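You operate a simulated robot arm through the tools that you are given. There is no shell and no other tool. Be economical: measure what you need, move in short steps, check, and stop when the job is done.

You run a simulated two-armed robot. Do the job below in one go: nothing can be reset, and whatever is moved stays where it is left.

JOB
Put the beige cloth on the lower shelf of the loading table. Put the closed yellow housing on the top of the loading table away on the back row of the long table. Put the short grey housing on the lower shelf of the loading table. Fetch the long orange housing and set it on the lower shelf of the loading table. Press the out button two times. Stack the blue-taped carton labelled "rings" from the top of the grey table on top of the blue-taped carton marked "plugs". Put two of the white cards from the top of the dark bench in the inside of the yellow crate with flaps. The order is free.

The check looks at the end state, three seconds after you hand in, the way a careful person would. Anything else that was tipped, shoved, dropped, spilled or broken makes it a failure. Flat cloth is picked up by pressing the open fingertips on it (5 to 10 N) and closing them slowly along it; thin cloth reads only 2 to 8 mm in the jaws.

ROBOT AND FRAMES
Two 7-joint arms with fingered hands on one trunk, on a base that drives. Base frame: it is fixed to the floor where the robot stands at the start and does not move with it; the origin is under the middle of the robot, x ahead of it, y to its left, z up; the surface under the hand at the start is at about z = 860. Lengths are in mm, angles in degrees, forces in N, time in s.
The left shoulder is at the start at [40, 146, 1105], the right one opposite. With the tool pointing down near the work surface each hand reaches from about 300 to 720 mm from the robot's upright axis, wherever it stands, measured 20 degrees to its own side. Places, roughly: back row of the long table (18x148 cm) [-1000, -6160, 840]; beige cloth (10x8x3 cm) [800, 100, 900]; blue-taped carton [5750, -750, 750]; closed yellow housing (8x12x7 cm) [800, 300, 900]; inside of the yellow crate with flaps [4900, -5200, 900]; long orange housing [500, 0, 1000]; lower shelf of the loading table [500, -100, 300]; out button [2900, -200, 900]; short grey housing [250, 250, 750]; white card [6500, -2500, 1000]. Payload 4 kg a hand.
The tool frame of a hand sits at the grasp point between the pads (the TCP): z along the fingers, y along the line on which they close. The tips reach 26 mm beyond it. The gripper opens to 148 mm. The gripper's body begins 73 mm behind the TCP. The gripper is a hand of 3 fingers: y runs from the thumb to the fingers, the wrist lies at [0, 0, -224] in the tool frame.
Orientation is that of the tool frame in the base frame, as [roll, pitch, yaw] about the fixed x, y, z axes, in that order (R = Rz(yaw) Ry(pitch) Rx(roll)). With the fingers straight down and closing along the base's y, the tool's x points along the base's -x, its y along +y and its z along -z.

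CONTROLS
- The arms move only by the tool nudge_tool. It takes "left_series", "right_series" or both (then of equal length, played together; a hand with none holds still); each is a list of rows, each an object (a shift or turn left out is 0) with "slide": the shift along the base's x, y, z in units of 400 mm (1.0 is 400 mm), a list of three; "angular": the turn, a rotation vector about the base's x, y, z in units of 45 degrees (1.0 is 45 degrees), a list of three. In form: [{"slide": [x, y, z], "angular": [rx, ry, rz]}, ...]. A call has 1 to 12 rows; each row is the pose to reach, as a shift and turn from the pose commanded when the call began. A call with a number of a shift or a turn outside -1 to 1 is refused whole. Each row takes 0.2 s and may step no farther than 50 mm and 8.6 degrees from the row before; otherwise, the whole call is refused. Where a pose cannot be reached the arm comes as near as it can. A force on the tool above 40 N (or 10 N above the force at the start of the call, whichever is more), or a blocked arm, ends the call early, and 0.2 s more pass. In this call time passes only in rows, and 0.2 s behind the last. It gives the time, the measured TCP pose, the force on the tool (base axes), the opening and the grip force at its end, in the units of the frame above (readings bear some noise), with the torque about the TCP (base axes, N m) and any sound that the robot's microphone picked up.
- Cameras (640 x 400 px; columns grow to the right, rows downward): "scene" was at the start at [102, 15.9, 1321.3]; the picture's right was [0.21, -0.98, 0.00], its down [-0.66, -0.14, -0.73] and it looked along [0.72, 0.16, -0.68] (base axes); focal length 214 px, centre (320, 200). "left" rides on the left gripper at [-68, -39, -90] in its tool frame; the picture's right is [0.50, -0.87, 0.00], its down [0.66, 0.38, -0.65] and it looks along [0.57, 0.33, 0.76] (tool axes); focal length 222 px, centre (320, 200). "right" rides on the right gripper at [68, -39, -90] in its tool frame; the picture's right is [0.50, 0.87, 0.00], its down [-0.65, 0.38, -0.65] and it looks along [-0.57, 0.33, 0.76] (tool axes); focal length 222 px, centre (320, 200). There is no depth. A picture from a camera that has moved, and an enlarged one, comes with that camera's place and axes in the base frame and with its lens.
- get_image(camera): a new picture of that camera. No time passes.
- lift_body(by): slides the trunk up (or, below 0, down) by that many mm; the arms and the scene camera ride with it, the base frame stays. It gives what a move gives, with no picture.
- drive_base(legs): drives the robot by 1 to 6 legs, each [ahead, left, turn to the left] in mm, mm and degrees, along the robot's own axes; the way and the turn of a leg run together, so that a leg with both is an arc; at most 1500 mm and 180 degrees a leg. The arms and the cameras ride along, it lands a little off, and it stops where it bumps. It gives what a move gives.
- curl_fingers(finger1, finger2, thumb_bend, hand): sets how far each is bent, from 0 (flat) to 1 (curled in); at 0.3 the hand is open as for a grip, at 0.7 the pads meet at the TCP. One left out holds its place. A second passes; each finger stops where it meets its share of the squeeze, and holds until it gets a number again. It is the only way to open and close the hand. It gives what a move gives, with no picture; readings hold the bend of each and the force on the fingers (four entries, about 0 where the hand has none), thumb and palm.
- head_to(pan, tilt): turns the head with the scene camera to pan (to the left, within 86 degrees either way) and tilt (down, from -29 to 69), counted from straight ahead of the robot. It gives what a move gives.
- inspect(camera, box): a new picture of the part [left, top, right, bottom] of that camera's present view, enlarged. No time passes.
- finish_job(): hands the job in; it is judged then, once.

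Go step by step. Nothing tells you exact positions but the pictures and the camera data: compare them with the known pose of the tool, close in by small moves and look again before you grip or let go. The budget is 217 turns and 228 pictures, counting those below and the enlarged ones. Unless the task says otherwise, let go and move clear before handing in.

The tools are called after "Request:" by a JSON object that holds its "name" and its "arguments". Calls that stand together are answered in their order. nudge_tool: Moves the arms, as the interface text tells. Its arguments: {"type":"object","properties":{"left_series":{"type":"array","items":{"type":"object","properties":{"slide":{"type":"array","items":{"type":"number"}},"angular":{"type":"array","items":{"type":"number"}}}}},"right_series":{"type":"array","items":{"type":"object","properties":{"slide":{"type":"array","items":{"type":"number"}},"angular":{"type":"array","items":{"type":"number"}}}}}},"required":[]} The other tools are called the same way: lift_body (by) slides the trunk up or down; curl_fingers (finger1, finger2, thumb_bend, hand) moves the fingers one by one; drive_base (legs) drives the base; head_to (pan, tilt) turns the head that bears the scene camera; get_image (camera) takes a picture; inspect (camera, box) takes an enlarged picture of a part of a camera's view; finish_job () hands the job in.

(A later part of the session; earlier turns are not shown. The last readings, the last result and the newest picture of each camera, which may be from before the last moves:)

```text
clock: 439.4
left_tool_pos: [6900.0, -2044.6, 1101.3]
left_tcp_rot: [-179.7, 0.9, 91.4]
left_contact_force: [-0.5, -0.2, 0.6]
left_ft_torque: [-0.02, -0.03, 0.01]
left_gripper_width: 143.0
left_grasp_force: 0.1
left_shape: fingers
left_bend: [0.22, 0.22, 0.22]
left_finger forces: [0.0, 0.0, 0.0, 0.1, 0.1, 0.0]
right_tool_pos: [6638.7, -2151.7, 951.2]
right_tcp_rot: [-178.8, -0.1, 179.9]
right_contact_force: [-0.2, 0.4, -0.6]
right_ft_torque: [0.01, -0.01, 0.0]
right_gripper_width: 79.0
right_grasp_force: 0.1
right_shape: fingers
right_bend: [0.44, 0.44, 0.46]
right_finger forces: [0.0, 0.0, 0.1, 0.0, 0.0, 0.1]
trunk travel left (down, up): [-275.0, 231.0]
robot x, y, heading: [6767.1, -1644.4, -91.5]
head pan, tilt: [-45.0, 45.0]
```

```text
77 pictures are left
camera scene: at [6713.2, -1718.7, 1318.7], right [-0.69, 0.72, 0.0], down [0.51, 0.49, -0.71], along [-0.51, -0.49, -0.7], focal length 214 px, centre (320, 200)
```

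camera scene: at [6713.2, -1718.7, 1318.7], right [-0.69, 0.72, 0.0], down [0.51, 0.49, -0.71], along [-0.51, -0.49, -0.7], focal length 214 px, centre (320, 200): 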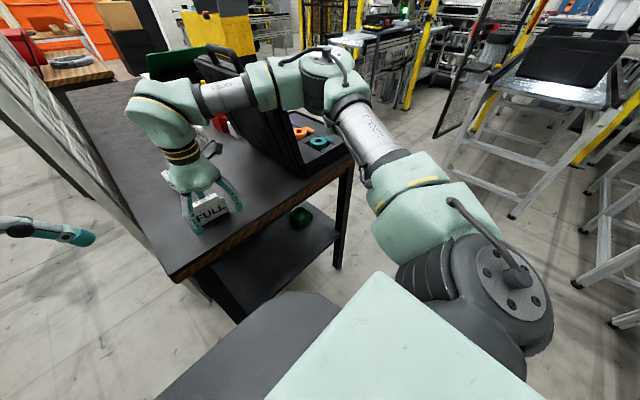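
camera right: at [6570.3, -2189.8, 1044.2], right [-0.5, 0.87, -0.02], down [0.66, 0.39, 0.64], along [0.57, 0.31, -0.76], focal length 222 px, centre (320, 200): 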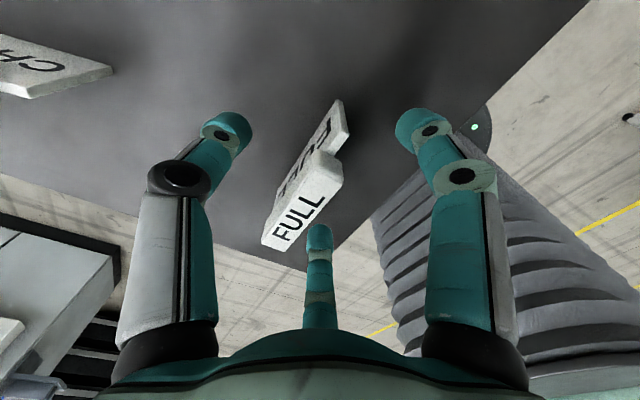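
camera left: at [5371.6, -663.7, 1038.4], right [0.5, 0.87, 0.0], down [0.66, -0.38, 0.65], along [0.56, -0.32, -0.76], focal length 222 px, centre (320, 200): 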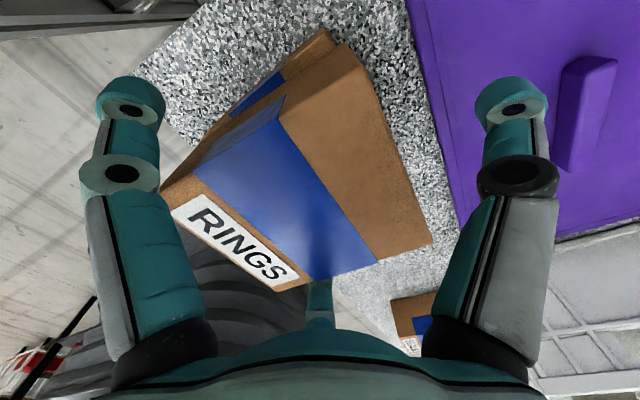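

The right forearm is against the case lid. I raise the hand, back the robot off, and will reach with a straighter arm.

Request:
{"name": "nudge_tool", "arguments": {"right_series": [{"slide": [0.0, 0.0, 0.06]}, {"slide": [0.0, 0.0, 0.16]}, {"slide": [0, 0, 0.24]}]}}

Request:
{"name": "drive_base", "arguments": {"legs": [[-150, 0, 0]]}}

Request:
{"name": "nudge_tool", "arguments": {"right_series": [{"slide": [0.0, -0.1, 0]}, {"slide": [0.0, -0.2, 0]}, {"slide": [0, -0.3, 0]}]}}

Request:
{"name": "get_image", "arguments": {"camera": "scene"}}

```text
clock: 440.2
left_tool_pos: [6898.9, -2052.2, 1098.9]
left_tcp_rot: [-179.8, 0.5, 91.4]
left_contact_force: [-0.4, -0.3, 0.9]
left_ft_torque: [0.0, 0.01, 0.02]
left_gripper_width: 142.9
left_grasp_force: 0.0
left_shape: fingers
left_bend: [0.22, 0.22, 0.22]
left_finger forces: [0.0, 0.0, 0.0, 0.1, 0.0, 0.0]
right_tool_pos: [6637.5, -2160.0, 1043.1]
right_tcp_rot: [-179.2, -0.1, 180.0]
right_contact_force: [-0.5, 0.0, -0.4]
right_ft_torque: [0.02, 0.0, -0.01]
right_gripper_width: 79.1
right_grasp_force: 0.1
right_shape: fingers
right_bend: [0.44, 0.44, 0.46]
right_finger forces: [0.0, 0.0, 0.0, 0.1, 0.0, 0.0]
trunk travel left (down, up): [-275.0, 231.0]
robot x, y, heading: [6766.8, -1644.8, -91.2]
head pan, tilt: [-45.0, 45.0]
```

```text
clock: 441.6
left_tool_pos: [6899.4, -1904.3, 1097.6]
left_tcp_rot: [-179.8, 0.5, 91.2]
left_contact_force: [-0.1, 0.3, 0.0]
left_ft_torque: [-0.03, 0.03, -0.01]
left_gripper_width: 142.7
left_grasp_force: 0.1
left_shape: fingers
left_bend: [0.22, 0.22, 0.22]
left_finger forces: [0.1, 0.0, 0.0, 0.1, 0.0, 0.0]
right_tool_pos: [6637.5, -2011.2, 1043.3]
right_tcp_rot: [-179.3, 0.0, 179.8]
right_contact_force: [0.1, 0.3, 0.0]
right_ft_torque: [-0.03, -0.01, -0.03]
right_gripper_width: 79.0
right_grasp_force: 0.2
right_shape: fingers
right_bend: [0.44, 0.44, 0.46]
right_finger forces: [0.0, 0.1, 0.0, 0.1, 0.0, 0.0]
trunk travel left (down, up): [-275.0, 231.0]
robot x, y, heading: [6776.3, -1501.7, -91.5]
head pan, tilt: [-45.0, 45.0]
```

```text
clock: 442.4
left_tool_pos: [6901.7, -1902.6, 1098.8]
left_tcp_rot: [-179.8, 0.4, 91.2]
left_contact_force: [0.4, -0.6, 0.2]
left_ft_torque: [-0.01, 0.01, 0.04]
left_gripper_width: 142.7
left_grasp_force: 0.1
left_shape: fingers
left_bend: [0.22, 0.22, 0.22]
left_finger forces: [0.0, 0.0, 0.0, 0.1, 0.0, 0.0]
right_tool_pos: [6638.1, -2132.7, 1042.3]
right_tcp_rot: [-179.4, -0.2, 179.7]
right_contact_force: [0.2, 0.4, 0.3]
right_ft_torque: [0.03, 0.0, -0.02]
right_gripper_width: 79.2
right_grasp_force: 0.1
right_shape: fingers
right_bend: [0.44, 0.44, 0.46]
right_finger forces: [0.1, 0.0, 0.1, 0.0, 0.0, 0.0]
trunk travel left (down, up): [-275.0, 231.0]
robot x, y, heading: [6772.4, -1499.9, -91.6]
head pan, tilt: [-45.0, 45.0]
```

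```text
76 pictures are left
camera scene: at [6715.0, -1577.0, 1318.1], right [-0.69, 0.72, 0.0], down [0.51, 0.49, -0.71], along [-0.51, -0.49, -0.71], focal length 214 px, centre (320, 200)
```

scene: 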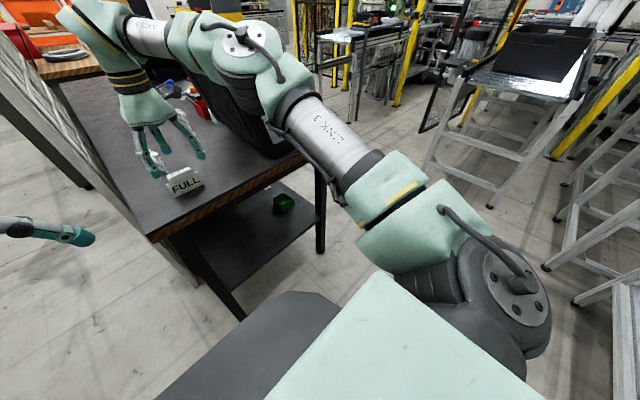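

I'll approach diagonally from the bench's left-front corner instead, so that the elbow stays away from the case.

Request:
{"name": "nudge_tool", "arguments": {"right_series": [{"slide": [0.0, 0.1, 0.05]}, {"slide": [0.0, 0.2, 0.1]}, {"slide": [0, 0.3, 0.12]}, {"slide": [0, 0.4, 0.12]}, {"slide": [0, 0.5, 0.12]}]}}

Request:
{"name": "drive_base", "arguments": {"legs": [[0, 170, 0], [0, 0, -28.5], [235, 138, 0]]}}

Request:
{"name": "head_to", "arguments": {"pan": 0, "tilt": 50}}

Request:
{"name": "get_image", "arguments": {"camera": "scene"}}

```text
clock: 443.6
left_tool_pos: [6899.8, -1901.3, 1099.1]
left_tcp_rot: [-179.8, 0.5, 91.2]
left_contact_force: [-0.5, -1.0, 0.3]
left_ft_torque: [-0.01, 0.01, -0.02]
left_gripper_width: 142.7
left_grasp_force: 0.0
left_shape: fingers
left_bend: [0.22, 0.22, 0.22]
left_finger forces: [0.0, 0.0, 0.1, 0.1, 0.1, 0.0]
right_tool_pos: [6638.7, -1928.3, 1094.2]
right_tcp_rot: [-179.2, 0.0, 179.7]
right_contact_force: [0.2, -0.6, -0.2]
right_ft_torque: [-0.04, -0.01, 0.03]
right_gripper_width: 79.1
right_grasp_force: 0.2
right_shape: fingers
right_bend: [0.44, 0.44, 0.46]
right_finger forces: [0.0, 0.1, 0.0, 0.0, 0.0, 0.0]
trunk travel left (down, up): [-275.0, 231.0]
robot x, y, heading: [6772.0, -1496.0, -91.4]
head pan, tilt: [-45.0, 45.0]
```

```text
clock: 448.0
left_tool_pos: [6856.0, -2188.1, 1098.6]
left_tcp_rot: [-179.8, 0.6, 62.2]
left_contact_force: [0.4, 0.0, 0.3]
left_ft_torque: [0.03, -0.01, 0.01]
left_gripper_width: 142.7
left_grasp_force: 0.1
left_shape: fingers
left_bend: [0.22, 0.22, 0.22]
left_finger forces: [0.0, 0.1, 0.1, 0.1, 0.0, 0.0]
right_tool_pos: [6613.7, -2083.7, 1093.4]
right_tcp_rot: [-179.1, 0.1, 150.6]
right_contact_force: [-0.5, 0.0, 0.4]
right_ft_torque: [0.05, 0.0, 0.02]
right_gripper_width: 79.0
right_grasp_force: 0.0
right_shape: fingers
right_bend: [0.44, 0.44, 0.46]
right_finger forces: [0.1, 0.0, 0.0, 0.0, 0.0, 0.1]
trunk travel left (down, up): [-275.0, 231.0]
robot x, y, heading: [6935.7, -1770.0, -120.5]
head pan, tilt: [-45.0, 45.0]
```

```text
clock: 449.1
left_tool_pos: [6854.4, -2188.4, 1098.8]
left_tcp_rot: [-179.8, 0.5, 62.1]
left_contact_force: [-0.3, -0.2, 0.2]
left_ft_torque: [0.02, 0.02, -0.01]
left_gripper_width: 142.8
left_grasp_force: 0.0
left_shape: fingers
left_bend: [0.22, 0.22, 0.22]
left_finger forces: [0.0, 0.0, 0.0, 0.0, 0.1, 0.0]
right_tool_pos: [6613.3, -2085.3, 1093.3]
right_tcp_rot: [-179.3, 0.0, 150.8]
right_contact_force: [-0.4, -0.2, 0.5]
right_ft_torque: [0.03, 0.01, 0.03]
right_gripper_width: 79.1
right_grasp_force: 0.0
right_shape: fingers
right_bend: [0.44, 0.44, 0.46]
right_finger forces: [0.0, 0.1, 0.0, 0.0, 0.0, 0.1]
trunk travel left (down, up): [-275.0, 231.0]
robot x, y, heading: [6940.7, -1774.9, -120.2]
head pan, tilt: [0.0, 50.0]
```

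```text
75 pictures are left
camera scene: at [6890.7, -1858.5, 1311.1], right [-0.86, 0.51, 0.0], down [0.39, 0.66, -0.64], along [-0.33, -0.55, -0.77], focal length 214 px, centre (320, 200)
```

scene: 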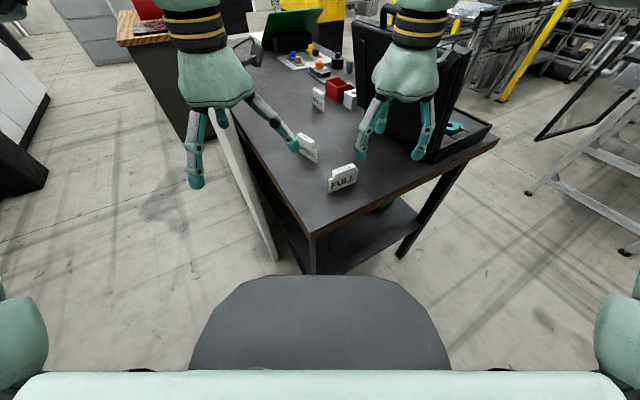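

Good view: three cards (FULL nearest). I set the right hand over FULL with yaw 180.

Request:
{"name": "nudge_tool", "arguments": {"right_series": [{"slide": [0.015, -0.05, 0], "angular": [0, 0, 0.163]}, {"slide": [0.03, -0.1, 0], "angular": [0, 0, 0.326]}, {"slide": [0.05, -0.15, -0.04], "angular": [0, 0, 0.489]}, {"slide": [0.062, -0.182, -0.1], "angular": [0, 0, 0.651]}, {"slide": [0.062, -0.182, -0.18], "angular": [0, 0, 0.651]}]}}

Request:
{"name": "get_image", "arguments": {"camera": "right"}}

Request:
{"name": "get_image", "arguments": {"camera": "scene"}}

```text
clock: 450.3
left_tool_pos: [6854.5, -2188.7, 1098.2]
left_tcp_rot: [-179.9, 0.4, 62.1]
left_contact_force: [0.3, -0.1, -0.2]
left_ft_torque: [-0.01, 0.01, 0.04]
left_gripper_width: 142.8
left_grasp_force: 0.0
left_shape: fingers
left_bend: [0.22, 0.22, 0.22]
left_finger forces: [0.0, 0.1, 0.0, 0.0, 0.0, 0.0]
right_tool_pos: [6636.4, -2155.7, 1019.1]
right_tcp_rot: [-179.3, -0.1, -180.0]
right_contact_force: [-0.1, -0.1, -1.3]
right_ft_torque: [0.02, -0.04, -0.01]
right_gripper_width: 79.1
right_grasp_force: 0.1
right_shape: fingers
right_bend: [0.44, 0.44, 0.46]
right_finger forces: [0.0, 0.0, 0.0, 0.0, 0.0, 0.0]
trunk travel left (down, up): [-275.0, 231.0]
robot x, y, heading: [6939.5, -1771.5, -120.4]
head pan, tilt: [0.0, 50.0]
```

```text
74 pictures are left
camera right: at [6569.0, -2194.7, 1111.7], right [-0.5, 0.87, -0.01], down [0.65, 0.39, 0.65], along [0.57, 0.32, -0.76], focal length 222 px, centre (320, 200)
```

right: 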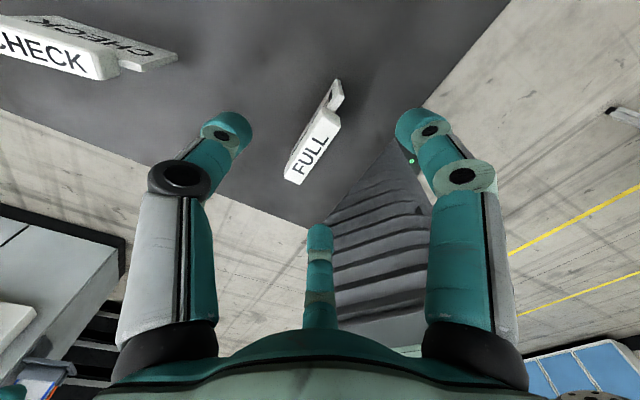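

```text
73 pictures are left
camera scene: at [6890.0, -1858.6, 1311.1], right [-0.86, 0.51, 0.0], down [0.39, 0.66, -0.64], along [-0.32, -0.55, -0.77], focal length 214 px, centre (320, 200)
```

scene: 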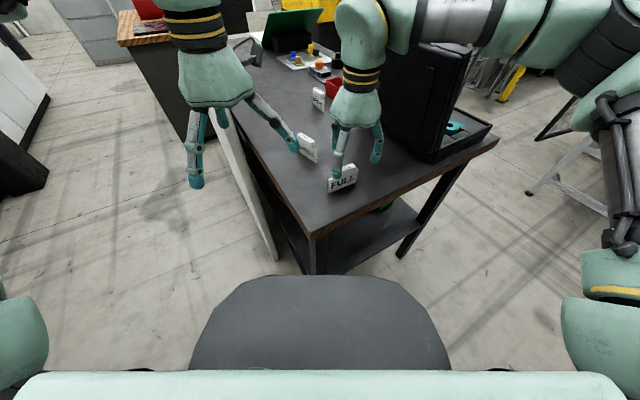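

Request:
{"name": "nudge_tool", "arguments": {"right_series": [{"slide": [-0.006, -0.008, -0.08]}, {"slide": [-0.006, -0.008, -0.15]}, {"slide": [-0.006, -0.008, -0.2]}]}}

Request:
{"name": "get_image", "arguments": {"camera": "right"}}

Request:
{"name": "inspect", "arguments": {"camera": "scene", "box": [280, 40, 480, 220]}}

```text
clock: 451.1
left_tool_pos: [6855.3, -2189.0, 1097.3]
left_tcp_rot: [-179.9, 0.5, 62.2]
left_contact_force: [0.5, -0.5, 0.8]
left_ft_torque: [0.02, -0.02, 0.02]
left_gripper_width: 142.5
left_grasp_force: 0.1
left_shape: fingers
left_bend: [0.22, 0.22, 0.22]
left_finger forces: [0.0, 0.0, 0.1, 0.0, 0.0, 0.1]
right_tool_pos: [6633.7, -2162.6, 940.1]
right_tcp_rot: [-179.3, 0.0, 180.0]
right_contact_force: [-0.5, 0.0, -0.3]
right_ft_torque: [0.0, 0.03, 0.03]
right_gripper_width: 79.1
right_grasp_force: 0.0
right_shape: fingers
right_bend: [0.44, 0.44, 0.46]
right_finger forces: [0.0, 0.1, 0.0, 0.0, 0.0, 0.0]
trunk travel left (down, up): [-275.0, 231.0]
robot x, y, heading: [6939.0, -1776.3, -120.4]
head pan, tilt: [0.0, 50.0]
```

```text
72 pictures are left
camera right: at [6566.8, -2199.5, 1031.8], right [-0.5, 0.87, -0.01], down [0.66, 0.39, 0.65], along [0.57, 0.32, -0.76], focal length 222 px, centre (320, 200)
```

right: 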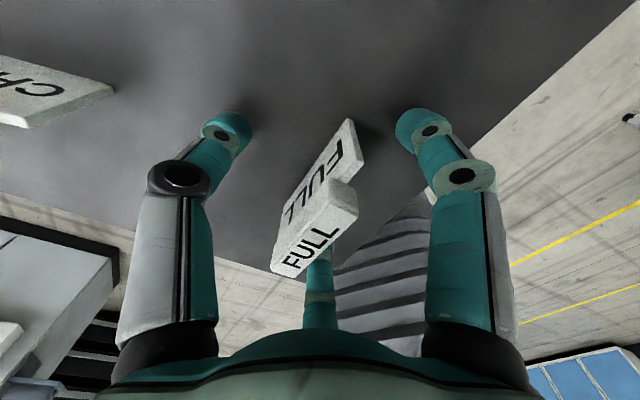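

```text
2.22 times, centred on (380, 130) of scene
camera zoom: at [6890.8, -1858.7, 1311.1], right [-0.86, 0.51, 0.0], down [0.39, 0.66, -0.64], along [-0.33, -0.55, -0.77], focal length 477 px, centre (187, 356)
```

zoom: 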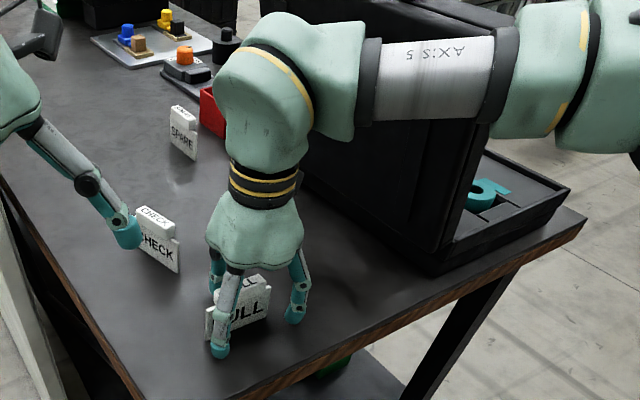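

Request:
{"name": "curl_fingers", "arguments": {"hand": "right", "finger1": 0.55, "finger2": 0.55, "thumb_bend": 0.58}}

Request:
{"name": "curl_fingers", "arguments": {"hand": "right", "finger1": 0.64, "finger2": 0.64, "thumb_bend": 0.7}}

Request:
{"name": "get_image", "arguments": {"camera": "right"}}

```text
clock: 452.1
left_tool_pos: [6855.1, -2188.2, 1098.4]
left_tcp_rot: [-179.9, 0.5, 62.2]
left_contact_force: [0.4, 0.1, -0.5]
left_ft_torque: [0.0, -0.02, -0.01]
left_gripper_width: 142.7
left_grasp_force: 0.0
left_shape: fingers
left_bend: [0.22, 0.22, 0.22]
left_finger forces: [0.0, 0.0, 0.1, 0.0, 0.0, 0.0]
right_tool_pos: [6634.9, -2160.6, 940.2]
right_tcp_rot: [-179.3, 0.0, -180.0]
right_contact_force: [0.6, 0.2, -0.6]
right_ft_torque: [0.0, -0.01, 0.05]
right_gripper_width: 43.0
right_grasp_force: 0.0
right_shape: fingers
right_bend: [0.55, 0.55, 0.57]
right_finger forces: [0.0, 0.0, 0.1, 0.0, 0.1, 0.0]
trunk travel left (down, up): [-275.0, 231.0]
robot x, y, heading: [6935.3, -1772.5, -120.4]
head pan, tilt: [0.0, 50.0]
```

```text
clock: 453.1
left_tool_pos: [6854.4, -2188.5, 1099.2]
left_tcp_rot: [-179.8, 0.5, 62.2]
left_contact_force: [-0.2, 0.0, 1.3]
left_ft_torque: [0.02, -0.04, 0.05]
left_gripper_width: 142.7
left_grasp_force: 0.0
left_shape: fingers
left_bend: [0.22, 0.22, 0.22]
left_finger forces: [0.0, 0.0, 0.1, 0.0, 0.1, 0.0]
right_tool_pos: [6635.0, -2161.5, 940.4]
right_tcp_rot: [-179.3, -0.1, -180.0]
right_contact_force: [-0.3, 0.9, -0.5]
right_ft_torque: [0.05, 0.01, -0.06]
right_gripper_width: 10.5
right_grasp_force: 1.0
right_shape: fingers
right_bend: [0.63, 0.64, 0.7]
right_finger forces: [0.3, 0.5, 0.1, 0.1, 0.7, 0.1]
trunk travel left (down, up): [-275.0, 231.0]
robot x, y, heading: [6941.7, -1771.0, -120.3]
head pan, tilt: [0.0, 50.0]
```

```text
70 pictures are left
camera right: at [6567.0, -2199.4, 1032.3], right [-0.5, 0.87, -0.01], down [0.65, 0.39, 0.65], along [0.57, 0.32, -0.76], focal length 222 px, centre (320, 200)
```

right: 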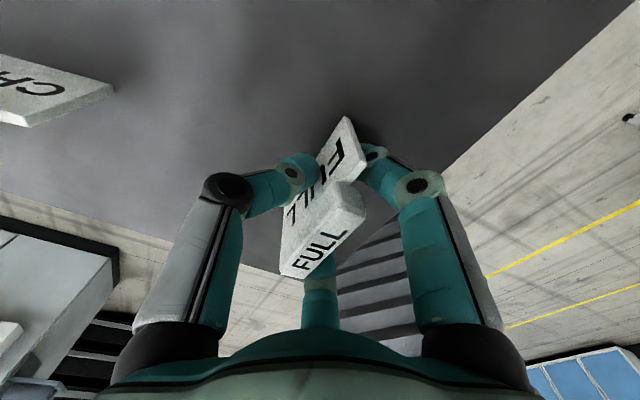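

Request:
{"name": "curl_fingers", "arguments": {"hand": "right", "finger1": 0.76, "finger2": 0.76, "thumb_bend": 0.8}}

Request:
{"name": "nudge_tool", "arguments": {"right_series": [{"slide": [0, 0, 0.02]}, {"slide": [0, 0, 0.06]}, {"slide": [0, 0, 0.12]}]}}

Request:
{"name": "get_image", "arguments": {"camera": "right"}}

Request:
{"name": "inspect", "arguments": {"camera": "scene", "box": [280, 40, 480, 220]}}

```text
clock: 454.1
left_tool_pos: [6855.9, -2189.1, 1099.3]
left_tcp_rot: [-179.7, 0.4, 62.2]
left_contact_force: [0.2, 0.4, -0.4]
left_ft_torque: [-0.01, -0.01, -0.01]
left_gripper_width: 143.2
left_grasp_force: 0.0
left_shape: fingers
left_bend: [0.22, 0.22, 0.22]
left_finger forces: [0.0, 0.0, 0.1, 0.0, 0.0, 0.0]
right_tool_pos: [6635.4, -2161.2, 940.2]
right_tcp_rot: [-179.3, 0.1, 179.9]
right_contact_force: [-0.1, -0.5, -0.1]
right_ft_torque: [-0.03, 0.0, -0.01]
right_gripper_width: 3.4
right_grasp_force: 15.9
right_shape: fingers
right_bend: [0.71, 0.72, 0.74]
right_finger forces: [7.5, 7.9, 0.0, 0.0, 15.6, 0.0]
trunk travel left (down, up): [-275.0, 231.0]
robot x, y, heading: [6938.5, -1773.9, -120.6]
head pan, tilt: [0.0, 50.0]
```

```text
clock: 454.9
left_tool_pos: [6855.9, -2188.4, 1099.8]
left_tcp_rot: [-179.9, 0.6, 62.2]
left_contact_force: [0.1, -0.9, -0.4]
left_ft_torque: [0.02, -0.01, 0.03]
left_gripper_width: 142.6
left_grasp_force: 0.1
left_shape: fingers
left_bend: [0.22, 0.22, 0.22]
left_finger forces: [0.1, 0.0, 0.0, 0.0, 0.0, 0.0]
right_tool_pos: [6634.9, -2159.8, 989.3]
right_tcp_rot: [-179.1, 0.0, -180.0]
right_contact_force: [-0.5, -0.3, -0.6]
right_ft_torque: [-0.02, 0.01, -0.01]
right_gripper_width: 3.4
right_grasp_force: 16.1
right_shape: fingers
right_bend: [0.71, 0.72, 0.74]
right_finger forces: [7.5, 8.0, 0.0, 0.0, 15.6, 0.0]
trunk travel left (down, up): [-275.0, 231.0]
robot x, y, heading: [6937.9, -1773.6, -120.5]
head pan, tilt: [0.0, 50.0]
```

```text
69 pictures are left
camera right: at [6567.8, -2198.9, 1081.6], right [-0.5, 0.87, -0.01], down [0.65, 0.39, 0.65], along [0.57, 0.32, -0.76], focal length 222 px, centre (320, 200)
```

right: 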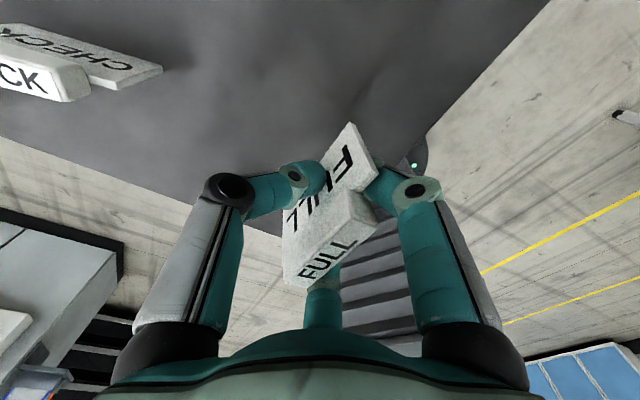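

```text
2.22 times, centred on (380, 130) of scene
camera zoom: at [6891.1, -1858.0, 1311.2], right [-0.86, 0.51, 0.0], down [0.39, 0.66, -0.64], along [-0.33, -0.55, -0.77], focal length 477 px, centre (187, 356)
```

zoom: 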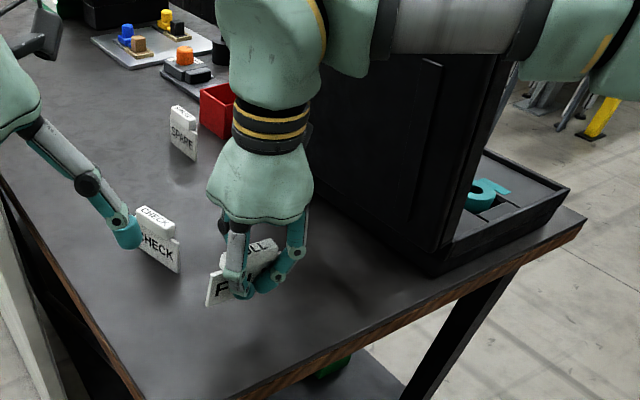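

FULL card is held. I retract the right hand and bring the left hand over CHECK (axis ≈105°, centre ≈(6656,−2312)).

Request:
{"name": "nudge_tool", "arguments": {"right_series": [{"slide": [0, 0, 0.1]}, {"slide": [0, 0, 0.2]}, {"slide": [0, 0.1, 0.26]}, {"slide": [0.0, 0.2, 0.28]}, {"slide": [0.0, 0.3, 0.28]}, {"slide": [-0.03, 0.38, 0.28]}]}}

Request:
{"name": "curl_fingers", "arguments": {"hand": "left", "finger1": 0.44, "finger2": 0.44, "thumb_bend": 0.46}}

Request:
{"name": "nudge_tool", "arguments": {"left_series": [{"slide": [-0.08, -0.04, 0], "angular": [0, 0, 0.16]}, {"slide": [-0.16, -0.09, 0], "angular": [0, 0, 0.32]}, {"slide": [-0.24, -0.14, 0], "angular": [0, 0, 0.48]}, {"slide": [-0.32, -0.19, 0], "angular": [0, 0, 0.64]}, {"slide": [-0.4, -0.25, 0], "angular": [0, 0, 0.8]}, {"slide": [-0.49, -0.3, -0.03], "angular": [0, 0, 0.955]}, {"slide": [-0.49, -0.3, -0.1], "angular": [0, 0, 0.955]}]}}

Request:
{"name": "get_image", "arguments": {"camera": "left"}}

Request:
{"name": "get_image", "arguments": {"camera": "scene"}}

```text
clock: 456.3
left_tool_pos: [6854.5, -2186.8, 1097.6]
left_tcp_rot: [-179.7, 0.5, 62.2]
left_contact_force: [-0.3, 0.6, -0.5]
left_ft_torque: [-0.05, -0.02, 0.01]
left_gripper_width: 142.9
left_grasp_force: 0.0
left_shape: fingers
left_bend: [0.22, 0.22, 0.22]
left_finger forces: [0.0, 0.0, 0.0, 0.1, 0.0, 0.1]
right_tool_pos: [6625.4, -2009.0, 1102.0]
right_tcp_rot: [-179.2, 0.0, -179.9]
right_contact_force: [0.0, 0.0, -0.1]
right_ft_torque: [-0.04, 0.0, 0.0]
right_gripper_width: 3.4
right_grasp_force: 15.4
right_shape: fingers
right_bend: [0.71, 0.72, 0.74]
right_finger forces: [7.6, 7.9, 0.1, 0.0, 15.4, 0.0]
trunk travel left (down, up): [-275.0, 231.0]
robot x, y, heading: [6938.8, -1775.7, -120.6]
head pan, tilt: [0.0, 50.0]
```

```text
clock: 457.3
left_tool_pos: [6854.4, -2188.6, 1098.3]
left_tcp_rot: [-179.8, 0.5, 62.2]
left_contact_force: [0.1, -0.1, 1.1]
left_ft_torque: [-0.02, 0.01, 0.05]
left_gripper_width: 79.1
left_grasp_force: 0.0
left_shape: fingers
left_bend: [0.44, 0.44, 0.46]
left_finger forces: [0.1, 0.0, 0.0, 0.0, 0.1, 0.1]
right_tool_pos: [6624.8, -2010.6, 1102.2]
right_tcp_rot: [-179.2, 0.0, -179.9]
right_contact_force: [0.6, -1.2, 0.5]
right_ft_torque: [-0.05, -0.02, -0.03]
right_gripper_width: 2.9
right_grasp_force: 15.2
right_shape: fingers
right_bend: [0.71, 0.72, 0.74]
right_finger forces: [7.6, 7.9, 0.0, 0.0, 15.4, 0.0]
trunk travel left (down, up): [-275.0, 231.0]
robot x, y, heading: [6943.4, -1772.8, -120.3]
head pan, tilt: [0.0, 50.0]
```

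```text
clock: 458.9
left_tool_pos: [6659.3, -2307.2, 1057.6]
left_tcp_rot: [-179.8, 0.3, 105.2]
left_contact_force: [0.3, 0.0, -0.6]
left_ft_torque: [-0.02, 0.01, 0.02]
left_gripper_width: 79.1
left_grasp_force: 0.1
left_shape: fingers
left_bend: [0.44, 0.44, 0.46]
left_finger forces: [0.0, 0.1, 0.0, 0.0, 0.0, 0.0]
right_tool_pos: [6627.5, -2011.0, 1101.5]
right_tcp_rot: [-179.3, 0.1, -179.9]
right_contact_force: [-0.1, 0.4, -0.8]
right_ft_torque: [0.01, 0.03, 0.02]
right_gripper_width: 3.3
right_grasp_force: 15.0
right_shape: fingers
right_bend: [0.71, 0.72, 0.74]
right_finger forces: [7.6, 7.9, 0.0, 0.0, 15.4, 0.1]
trunk travel left (down, up): [-275.0, 231.0]
robot x, y, heading: [6940.4, -1773.0, -120.5]
head pan, tilt: [0.0, 50.0]
```

```text
67 pictures are left
camera left: at [6639.6, -2381.7, 1148.9], right [-0.97, 0.26, 0.0], down [0.19, 0.74, 0.65], along [0.17, 0.63, -0.76], focal length 222 px, centre (320, 200)
```

left: 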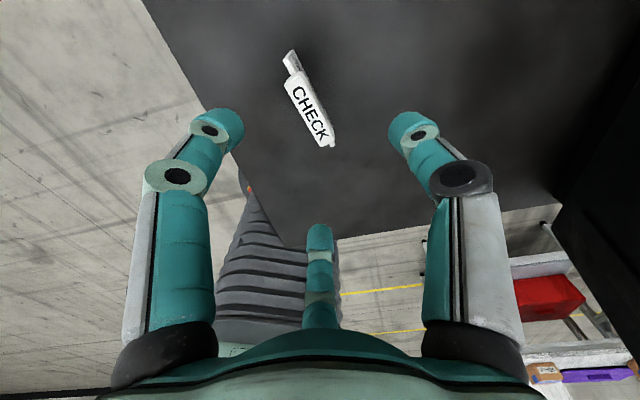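

```text
66 pictures are left
camera scene: at [6892.0, -1859.5, 1311.1], right [-0.86, 0.51, 0.0], down [0.39, 0.66, -0.64], along [-0.33, -0.55, -0.77], focal length 214 px, centre (320, 200)
```

scene: 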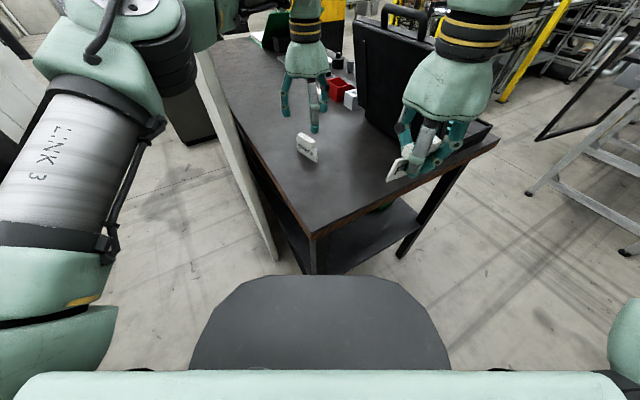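

Request:
{"name": "nudge_tool", "arguments": {"left_series": [{"slide": [0.01, -0.025, -0.05], "angular": [0, 0, -0.07]}, {"slide": [0.019, -0.047, -0.12], "angular": [0, 0, -0.133]}]}}

Request:
{"name": "get_image", "arguments": {"camera": "left"}}

```text
clock: 459.5
left_tool_pos: [6666.9, -2326.0, 1008.7]
left_tcp_rot: [-179.8, 0.4, 99.1]
left_contact_force: [-1.3, 0.1, -1.1]
left_ft_torque: [0.01, 0.01, -0.02]
left_gripper_width: 79.2
left_grasp_force: 0.1
left_shape: fingers
left_bend: [0.44, 0.44, 0.46]
left_finger forces: [0.1, 0.1, 0.0, 0.0, 0.0, 0.0]
right_tool_pos: [6625.5, -2012.0, 1102.0]
right_tcp_rot: [-179.2, -0.1, -179.9]
right_contact_force: [0.5, 0.3, -0.6]
right_ft_torque: [-0.02, -0.02, 0.01]
right_gripper_width: 3.3
right_grasp_force: 16.1
right_shape: fingers
right_bend: [0.71, 0.72, 0.74]
right_finger forces: [7.6, 7.9, 0.0, 0.0, 15.4, 0.1]
trunk travel left (down, up): [-275.0, 231.0]
robot x, y, heading: [6939.5, -1775.9, -120.2]
head pan, tilt: [0.0, 50.0]
```

```text
65 pictures are left
camera left: at [6638.6, -2397.6, 1101.0], right [-0.93, 0.36, 0.0], down [0.27, 0.71, 0.65], along [0.23, 0.6, -0.76], focal length 222 px, centre (320, 200)
```

left: 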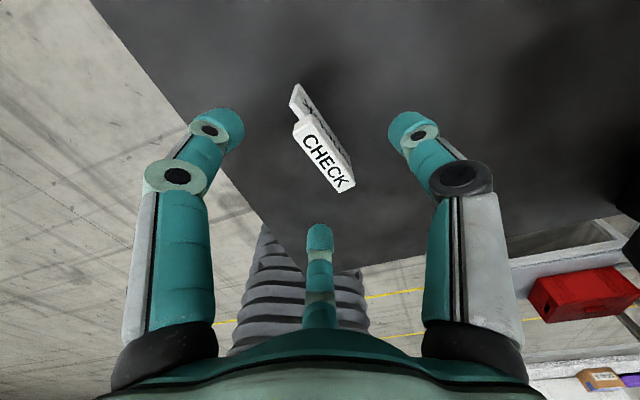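

Request:
{"name": "nudge_tool", "arguments": {"left_series": [{"slide": [-0.004, -0.006, -0.07], "angular": [0, 0, 0.055]}, {"slide": [-0.004, -0.006, -0.13], "angular": [0, 0, 0.055]}, {"slide": [-0.004, -0.006, -0.172], "angular": [0, 0, 0.055]}]}}

Request:
{"name": "get_image", "arguments": {"camera": "left"}}

```text
clock: 460.3
left_tool_pos: [6665.3, -2327.0, 941.3]
left_tcp_rot: [-179.9, 0.6, 101.5]
left_contact_force: [0.6, -0.1, 0.3]
left_ft_torque: [0.02, 0.02, 0.02]
left_gripper_width: 79.2
left_grasp_force: 0.2
left_shape: fingers
left_bend: [0.44, 0.44, 0.46]
left_finger forces: [0.0, 0.1, 0.0, 0.0, 0.1, 0.1]
right_tool_pos: [6625.3, -2010.7, 1100.7]
right_tcp_rot: [-179.4, 0.1, 180.0]
right_contact_force: [0.1, 0.4, 0.3]
right_ft_torque: [0.03, 0.0, -0.01]
right_gripper_width: 3.0
right_grasp_force: 15.5
right_shape: fingers
right_bend: [0.71, 0.72, 0.74]
right_finger forces: [7.6, 7.9, 0.0, 0.0, 15.4, 0.1]
trunk travel left (down, up): [-275.0, 231.0]
robot x, y, heading: [6940.3, -1769.2, -120.5]
head pan, tilt: [0.0, 50.0]
```

```text
64 pictures are left
camera left: at [6640.6, -2400.1, 1033.2], right [-0.95, 0.32, 0.0], down [0.24, 0.72, 0.65], along [0.21, 0.61, -0.76], focal length 222 px, centre (320, 200)
```

left: 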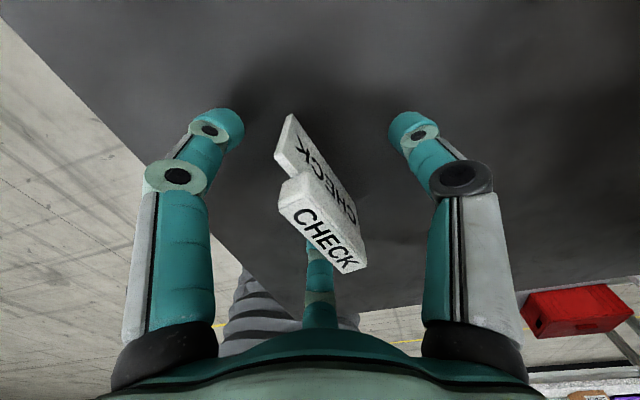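

Card CHECK is between the fingers; I close and lift.

Request:
{"name": "curl_fingers", "arguments": {"hand": "left", "finger1": 0.56, "finger2": 0.56, "thumb_bend": 0.6}}

Request:
{"name": "curl_fingers", "arguments": {"hand": "left", "finger1": 0.65, "finger2": 0.65, "thumb_bend": 0.7}}

Request:
{"name": "curl_fingers", "arguments": {"hand": "left", "finger1": 0.76, "finger2": 0.76, "thumb_bend": 0.8}}

Request:
{"name": "nudge_tool", "arguments": {"left_series": [{"slide": [0, 0, 0.02]}, {"slide": [0, 0, 0.06]}, {"slide": [0, 0, 0.12]}]}}

Request:
{"name": "get_image", "arguments": {"camera": "left"}}

```text
clock: 461.3
left_tool_pos: [6665.3, -2327.2, 942.6]
left_tcp_rot: [-179.8, 0.4, 101.6]
left_contact_force: [-0.5, -0.4, 0.5]
left_ft_torque: [0.02, -0.02, -0.02]
left_gripper_width: 36.8
left_grasp_force: 0.0
left_shape: fingers
left_bend: [0.56, 0.56, 0.6]
left_finger forces: [0.1, 0.0, 0.0, 0.1, 0.0, 0.0]
right_tool_pos: [6624.8, -2011.1, 1100.5]
right_tcp_rot: [-179.2, 0.0, -179.9]
right_contact_force: [0.0, 0.0, -0.2]
right_ft_torque: [0.04, 0.04, -0.01]
right_gripper_width: 3.1
right_grasp_force: 15.4
right_shape: fingers
right_bend: [0.71, 0.72, 0.74]
right_finger forces: [7.6, 7.9, 0.0, 0.0, 15.4, 0.0]
trunk travel left (down, up): [-275.0, 231.0]
robot x, y, heading: [6936.9, -1773.8, -120.4]
head pan, tilt: [0.0, 50.0]
```

```text
clock: 462.3
left_tool_pos: [6666.3, -2328.5, 941.7]
left_tcp_rot: [-179.8, 0.5, 101.5]
left_contact_force: [0.9, -0.5, 0.2]
left_ft_torque: [0.02, -0.02, -0.02]
left_gripper_width: 9.7
left_grasp_force: 1.2
left_shape: fingers
left_bend: [0.64, 0.64, 0.69]
left_finger forces: [0.6, 0.5, 0.0, 0.0, 1.1, 0.0]
right_tool_pos: [6625.1, -2010.6, 1100.8]
right_tcp_rot: [-179.3, 0.0, -180.0]
right_contact_force: [-0.5, 1.0, -0.7]
right_ft_torque: [-0.01, -0.02, -0.02]
right_gripper_width: 3.6
right_grasp_force: 15.6
right_shape: fingers
right_bend: [0.71, 0.72, 0.74]
right_finger forces: [7.6, 7.9, 0.1, 0.0, 15.4, 0.0]
trunk travel left (down, up): [-275.0, 231.0]
robot x, y, heading: [6942.2, -1773.8, -120.5]
head pan, tilt: [0.0, 50.0]
```

```text
clock: 463.3
left_tool_pos: [6665.6, -2328.9, 941.4]
left_tcp_rot: [-179.8, 0.4, 101.7]
left_contact_force: [-0.1, -0.1, -0.2]
left_ft_torque: [0.0, 0.01, -0.01]
left_gripper_width: 2.1
left_grasp_force: 15.8
left_shape: fingers
left_bend: [0.72, 0.72, 0.74]
left_finger forces: [8.2, 8.0, 0.0, 0.0, 15.8, 0.0]
right_tool_pos: [6627.1, -2011.1, 1100.5]
right_tcp_rot: [-179.3, 0.1, 180.0]
right_contact_force: [0.3, 0.2, 0.4]
right_ft_torque: [-0.01, -0.05, -0.01]
right_gripper_width: 3.2
right_grasp_force: 15.3
right_shape: fingers
right_bend: [0.71, 0.72, 0.74]
right_finger forces: [7.5, 7.9, 0.0, 0.0, 15.4, 0.0]
trunk travel left (down, up): [-275.0, 231.0]
robot x, y, heading: [6941.1, -1773.1, -120.4]
head pan, tilt: [0.0, 50.0]
```

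```text
clock: 464.1
left_tool_pos: [6664.9, -2327.8, 989.5]
left_tcp_rot: [-179.9, 0.5, 101.5]
left_contact_force: [0.6, -0.2, -0.6]
left_ft_torque: [0.02, -0.01, -0.02]
left_gripper_width: 2.5
left_grasp_force: 16.0
left_shape: fingers
left_bend: [0.72, 0.72, 0.74]
left_finger forces: [8.0, 8.0, 0.0, 0.0, 15.7, 0.0]
right_tool_pos: [6625.5, -2010.4, 1102.1]
right_tcp_rot: [-179.2, 0.0, -180.0]
right_contact_force: [-0.1, -0.2, -0.2]
right_ft_torque: [-0.02, -0.02, -0.01]
right_gripper_width: 3.3
right_grasp_force: 14.8
right_shape: fingers
right_bend: [0.71, 0.72, 0.74]
right_finger forces: [7.6, 7.9, 0.1, 0.0, 15.4, 0.0]
trunk travel left (down, up): [-275.0, 231.0]
robot x, y, heading: [6942.0, -1774.0, -120.3]
head pan, tilt: [0.0, 50.0]
```

```text
63 pictures are left
camera left: at [6640.4, -2399.5, 1080.4], right [-0.95, 0.32, 0.0], down [0.24, 0.72, 0.65], along [0.21, 0.61, -0.76], focal length 222 px, centre (320, 200)
```

left: 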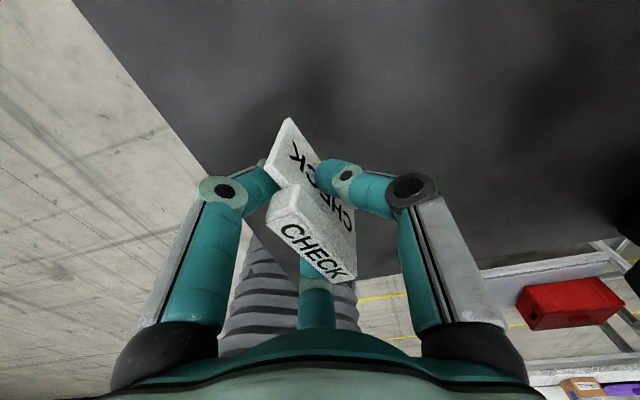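

Both cards are held. I retract and drive around toward the yellow crate near (4900,−5200).

Request:
{"name": "nudge_tool", "arguments": {"left_series": [{"slide": [0, 0, 0.1]}, {"slide": [0, 0, 0.2]}, {"slide": [0.08, 0.06, 0.26]}, {"slide": [0.17, 0.12, 0.28]}, {"slide": [0.26, 0.18, 0.28]}, {"slide": [0.35, 0.24, 0.28]}, {"slide": [0.42, 0.29, 0.28]}]}}

Request:
{"name": "drive_base", "arguments": {"legs": [[-300, 0, 0], [0, 0, -59.6], [1420, 0, 0], [0, 0, 90]]}}

Request:
{"name": "head_to", "arguments": {"pan": 0, "tilt": 20}}

Request:
{"name": "get_image", "arguments": {"camera": "scene"}}

```text
clock: 465.7
left_tool_pos: [6837.3, -2209.6, 1102.6]
left_tcp_rot: [-179.8, 0.4, 101.7]
left_contact_force: [0.4, 0.2, -0.2]
left_ft_torque: [-0.02, 0.04, 0.02]
left_gripper_width: 2.2
left_grasp_force: 16.0
left_shape: fingers
left_bend: [0.72, 0.72, 0.74]
left_finger forces: [8.2, 8.1, 0.0, 0.0, 15.7, 0.0]
right_tool_pos: [6626.5, -2011.1, 1101.3]
right_tcp_rot: [-179.1, 0.1, 180.0]
right_contact_force: [-0.1, -0.7, 0.1]
right_ft_torque: [0.01, 0.01, 0.02]
right_gripper_width: 3.3
right_grasp_force: 15.6
right_shape: fingers
right_bend: [0.71, 0.72, 0.74]
right_finger forces: [7.6, 7.9, 0.1, 0.1, 15.5, 0.0]
trunk travel left (down, up): [-275.0, 231.0]
robot x, y, heading: [6937.3, -1769.3, -120.4]
head pan, tilt: [0.0, 50.0]
```

```text
clock: 480.8
left_tool_pos: [5796.3, -1916.5, 1103.0]
left_tcp_rot: [-179.9, 0.6, 130.0]
left_contact_force: [0.2, -0.6, -0.1]
left_ft_torque: [-0.02, 0.0, 0.02]
left_gripper_width: 2.0
left_grasp_force: 16.1
left_shape: fingers
left_bend: [0.72, 0.72, 0.74]
left_finger forces: [8.0, 7.9, 0.1, 0.0, 15.2, 0.1]
right_tool_pos: [5514.6, -1841.1, 1102.3]
right_tcp_rot: [-179.3, -0.1, -151.6]
right_contact_force: [0.6, 0.1, 0.2]
right_ft_torque: [-0.02, 0.0, 0.01]
right_gripper_width: 2.9
right_grasp_force: 15.3
right_shape: fingers
right_bend: [0.71, 0.72, 0.74]
right_finger forces: [7.4, 7.6, 0.1, 0.1, 14.8, 0.1]
trunk travel left (down, up): [-275.0, 231.0]
robot x, y, heading: [5680.5, -1481.4, -92.1]
head pan, tilt: [0.0, 50.0]
```

```text
clock: 481.8
left_tool_pos: [5794.2, -1917.4, 1103.1]
left_tcp_rot: [-179.9, 0.5, 130.0]
left_contact_force: [-0.4, 0.3, -0.3]
left_ft_torque: [-0.02, 0.02, -0.01]
left_gripper_width: 1.9
left_grasp_force: 15.8
left_shape: fingers
left_bend: [0.72, 0.72, 0.74]
left_finger forces: [8.1, 8.0, 0.0, 0.1, 15.2, 0.0]
right_tool_pos: [5514.0, -1841.6, 1101.5]
right_tcp_rot: [-179.2, -0.1, -151.7]
right_contact_force: [-0.4, -0.4, -0.4]
right_ft_torque: [0.02, 0.0, 0.01]
right_gripper_width: 2.9
right_grasp_force: 14.9
right_shape: fingers
right_bend: [0.71, 0.72, 0.74]
right_finger forces: [7.3, 7.7, 0.0, 0.0, 14.9, 0.0]
trunk travel left (down, up): [-275.0, 231.0]
robot x, y, heading: [5677.5, -1480.0, -92.2]
head pan, tilt: [0.0, 20.0]
```

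```text
62 pictures are left
camera scene: at [5674.7, -1598.3, 1356.6], right [-1.0, 0.04, 0.0], down [0.01, 0.34, -0.94], along [-0.03, -0.94, -0.34], focal length 214 px, centre (320, 200)
```

scene: 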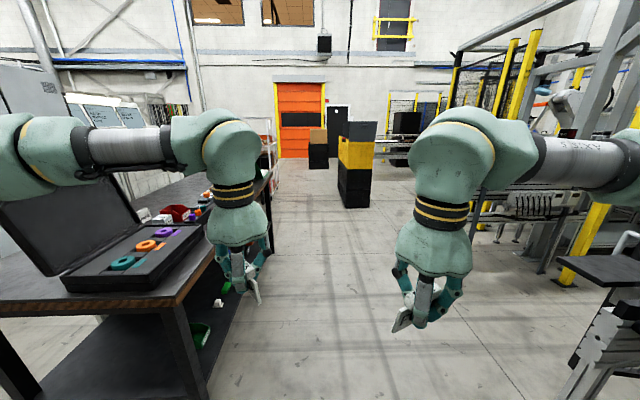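

Request:
{"name": "drive_base", "arguments": {"legs": [[0, -220, 2.2], [1400, 0, 0], [1050, 0, 0]]}}

Request:
{"name": "head_to", "arguments": {"pan": -15, "tilt": 20}}

Request:
{"name": "get_image", "arguments": {"camera": "scene"}}

```text
clock: 495.1
left_tool_pos: [5522.1, -4376.4, 1103.6]
left_tcp_rot: [-179.8, 0.5, 129.3]
left_contact_force: [-0.6, 0.7, -0.5]
left_ft_torque: [0.0, 0.02, 0.01]
left_gripper_width: 1.7
left_grasp_force: 15.8
left_shape: fingers
left_bend: [0.72, 0.72, 0.74]
left_finger forces: [8.0, 8.1, 0.0, 0.0, 15.2, 0.1]
right_tool_pos: [5242.8, -4299.2, 1099.8]
right_tcp_rot: [-179.3, 0.0, -152.3]
right_contact_force: [1.0, 0.2, 0.1]
right_ft_torque: [0.0, 0.02, 0.0]
right_gripper_width: 2.7
right_grasp_force: 14.5
right_shape: fingers
right_bend: [0.71, 0.72, 0.74]
right_finger forces: [7.3, 7.6, 0.0, 0.0, 14.9, 0.0]
trunk travel left (down, up): [-275.0, 231.0]
robot x, y, heading: [5407.2, -3939.5, -92.7]
head pan, tilt: [0.0, 20.0]
```

```text
clock: 495.9
left_tool_pos: [5522.4, -4376.1, 1103.8]
left_tcp_rot: [-179.9, 0.5, 129.3]
left_contact_force: [0.5, -0.7, -0.2]
left_ft_torque: [0.0, 0.01, -0.02]
left_gripper_width: 1.6
left_grasp_force: 15.7
left_shape: fingers
left_bend: [0.72, 0.72, 0.74]
left_finger forces: [8.0, 8.0, 0.0, 0.0, 15.2, 0.0]
right_tool_pos: [5242.1, -4296.9, 1101.8]
right_tcp_rot: [-179.3, 0.0, -152.3]
right_contact_force: [0.0, -0.1, 0.3]
right_ft_torque: [-0.01, 0.01, 0.0]
right_gripper_width: 3.0
right_grasp_force: 14.7
right_shape: fingers
right_bend: [0.71, 0.72, 0.74]
right_finger forces: [7.4, 7.5, 0.0, 0.1, 14.9, 0.0]
trunk travel left (down, up): [-275.0, 231.0]
robot x, y, heading: [5409.0, -3943.5, -92.7]
head pan, tilt: [-15.0, 20.0]
```

```text
61 pictures are left
camera scene: at [5380.8, -4052.2, 1356.7], right [-0.95, 0.3, 0.0], down [0.1, 0.33, -0.94], along [-0.29, -0.9, -0.34], focal length 214 px, centre (320, 200)
```

scene: 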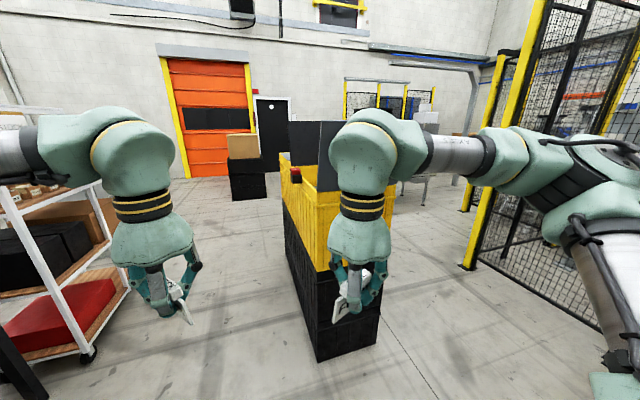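

The yellow crate with raised flaps stands on black crates. I raise the trunk, pass it at a distance, and face it from +x.

Request:
{"name": "lift_body", "arguments": {"by": 220}}

Request:
{"name": "drive_base", "arguments": {"legs": [[0, 450, 2.7], [1250, 0, 0], [0, 0, -90]]}}

Request:
{"name": "head_to", "arguments": {"pan": 0, "tilt": 35}}

Request:
{"name": "get_image", "arguments": {"camera": "scene"}}

```text
clock: 498.2
left_tool_pos: [5522.1, -4376.8, 1323.4]
left_tcp_rot: [-179.9, 0.5, 129.3]
left_contact_force: [0.7, -0.5, -0.3]
left_ft_torque: [0.01, -0.05, 0.0]
left_gripper_width: 2.0
left_grasp_force: 15.8
left_shape: fingers
left_bend: [0.72, 0.72, 0.74]
left_finger forces: [8.1, 8.0, 0.1, 0.0, 15.2, 0.0]
right_tool_pos: [5241.6, -4299.1, 1320.7]
right_tcp_rot: [-179.3, 0.0, -152.4]
right_contact_force: [-0.3, 0.0, -0.9]
right_ft_torque: [0.0, 0.0, 0.01]
right_gripper_width: 2.8
right_grasp_force: 14.8
right_shape: fingers
right_bend: [0.71, 0.72, 0.74]
right_finger forces: [7.4, 7.6, 0.0, 0.1, 14.8, 0.0]
trunk travel left (down, up): [-495.0, 11.0]
robot x, y, heading: [5409.8, -3939.8, -93.1]
head pan, tilt: [-15.0, 20.0]
```

```text
clock: 510.7
left_tool_pos: [5414.6, -5262.7, 1323.5]
left_tcp_rot: [-179.7, 0.5, 37.1]
left_contact_force: [-0.2, -0.5, -0.9]
left_ft_torque: [-0.01, -0.02, -0.01]
left_gripper_width: 1.5
left_grasp_force: 14.6
left_shape: fingers
left_bend: [0.73, 0.72, 0.74]
left_finger forces: [8.0, 8.0, 0.1, 0.0, 15.0, 0.0]
right_tool_pos: [5503.7, -4985.2, 1321.8]
right_tcp_rot: [-179.3, 0.0, 115.4]
right_contact_force: [-0.3, 0.4, -0.3]
right_ft_torque: [-0.02, -0.02, -0.05]
right_gripper_width: 2.4
right_grasp_force: 14.6
right_shape: fingers
right_bend: [0.71, 0.72, 0.74]
right_finger forces: [7.1, 7.3, 0.0, 0.1, 14.5, 0.1]
trunk travel left (down, up): [-495.0, 11.0]
robot x, y, heading: [5852.2, -5165.6, 175.0]
head pan, tilt: [-15.0, 20.0]
```

```text
clock: 511.4
left_tool_pos: [5414.4, -5261.1, 1323.0]
left_tcp_rot: [-179.9, 0.4, 37.0]
left_contact_force: [0.0, 0.3, -0.5]
left_ft_torque: [0.03, 0.01, 0.01]
left_gripper_width: 1.8
left_grasp_force: 15.4
left_shape: fingers
left_bend: [0.73, 0.72, 0.74]
left_finger forces: [8.0, 8.1, 0.1, 0.0, 14.8, 0.0]
right_tool_pos: [5504.9, -4985.5, 1320.8]
right_tcp_rot: [-179.3, 0.0, 115.4]
right_contact_force: [0.1, -0.1, 0.0]
right_ft_torque: [-0.01, 0.01, -0.02]
right_gripper_width: 2.7
right_grasp_force: 14.2
right_shape: fingers
right_bend: [0.71, 0.72, 0.74]
right_finger forces: [7.1, 7.4, 0.0, 0.0, 14.5, 0.1]
trunk travel left (down, up): [-495.0, 11.0]
robot x, y, heading: [5850.0, -5168.3, 175.0]
head pan, tilt: [0.0, 35.0]
```

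```text
60 pictures are left
camera scene: at [5746.8, -5158.7, 1552.9], right [0.09, 1.0, 0.0], down [0.57, -0.05, -0.82], along [-0.82, 0.07, -0.57], focal length 214 px, centre (320, 200)
```

scene: 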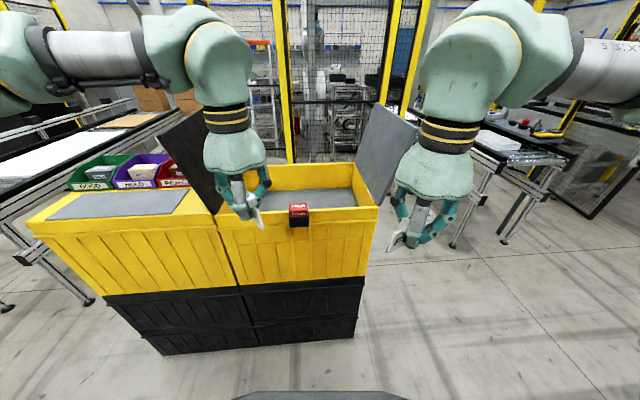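

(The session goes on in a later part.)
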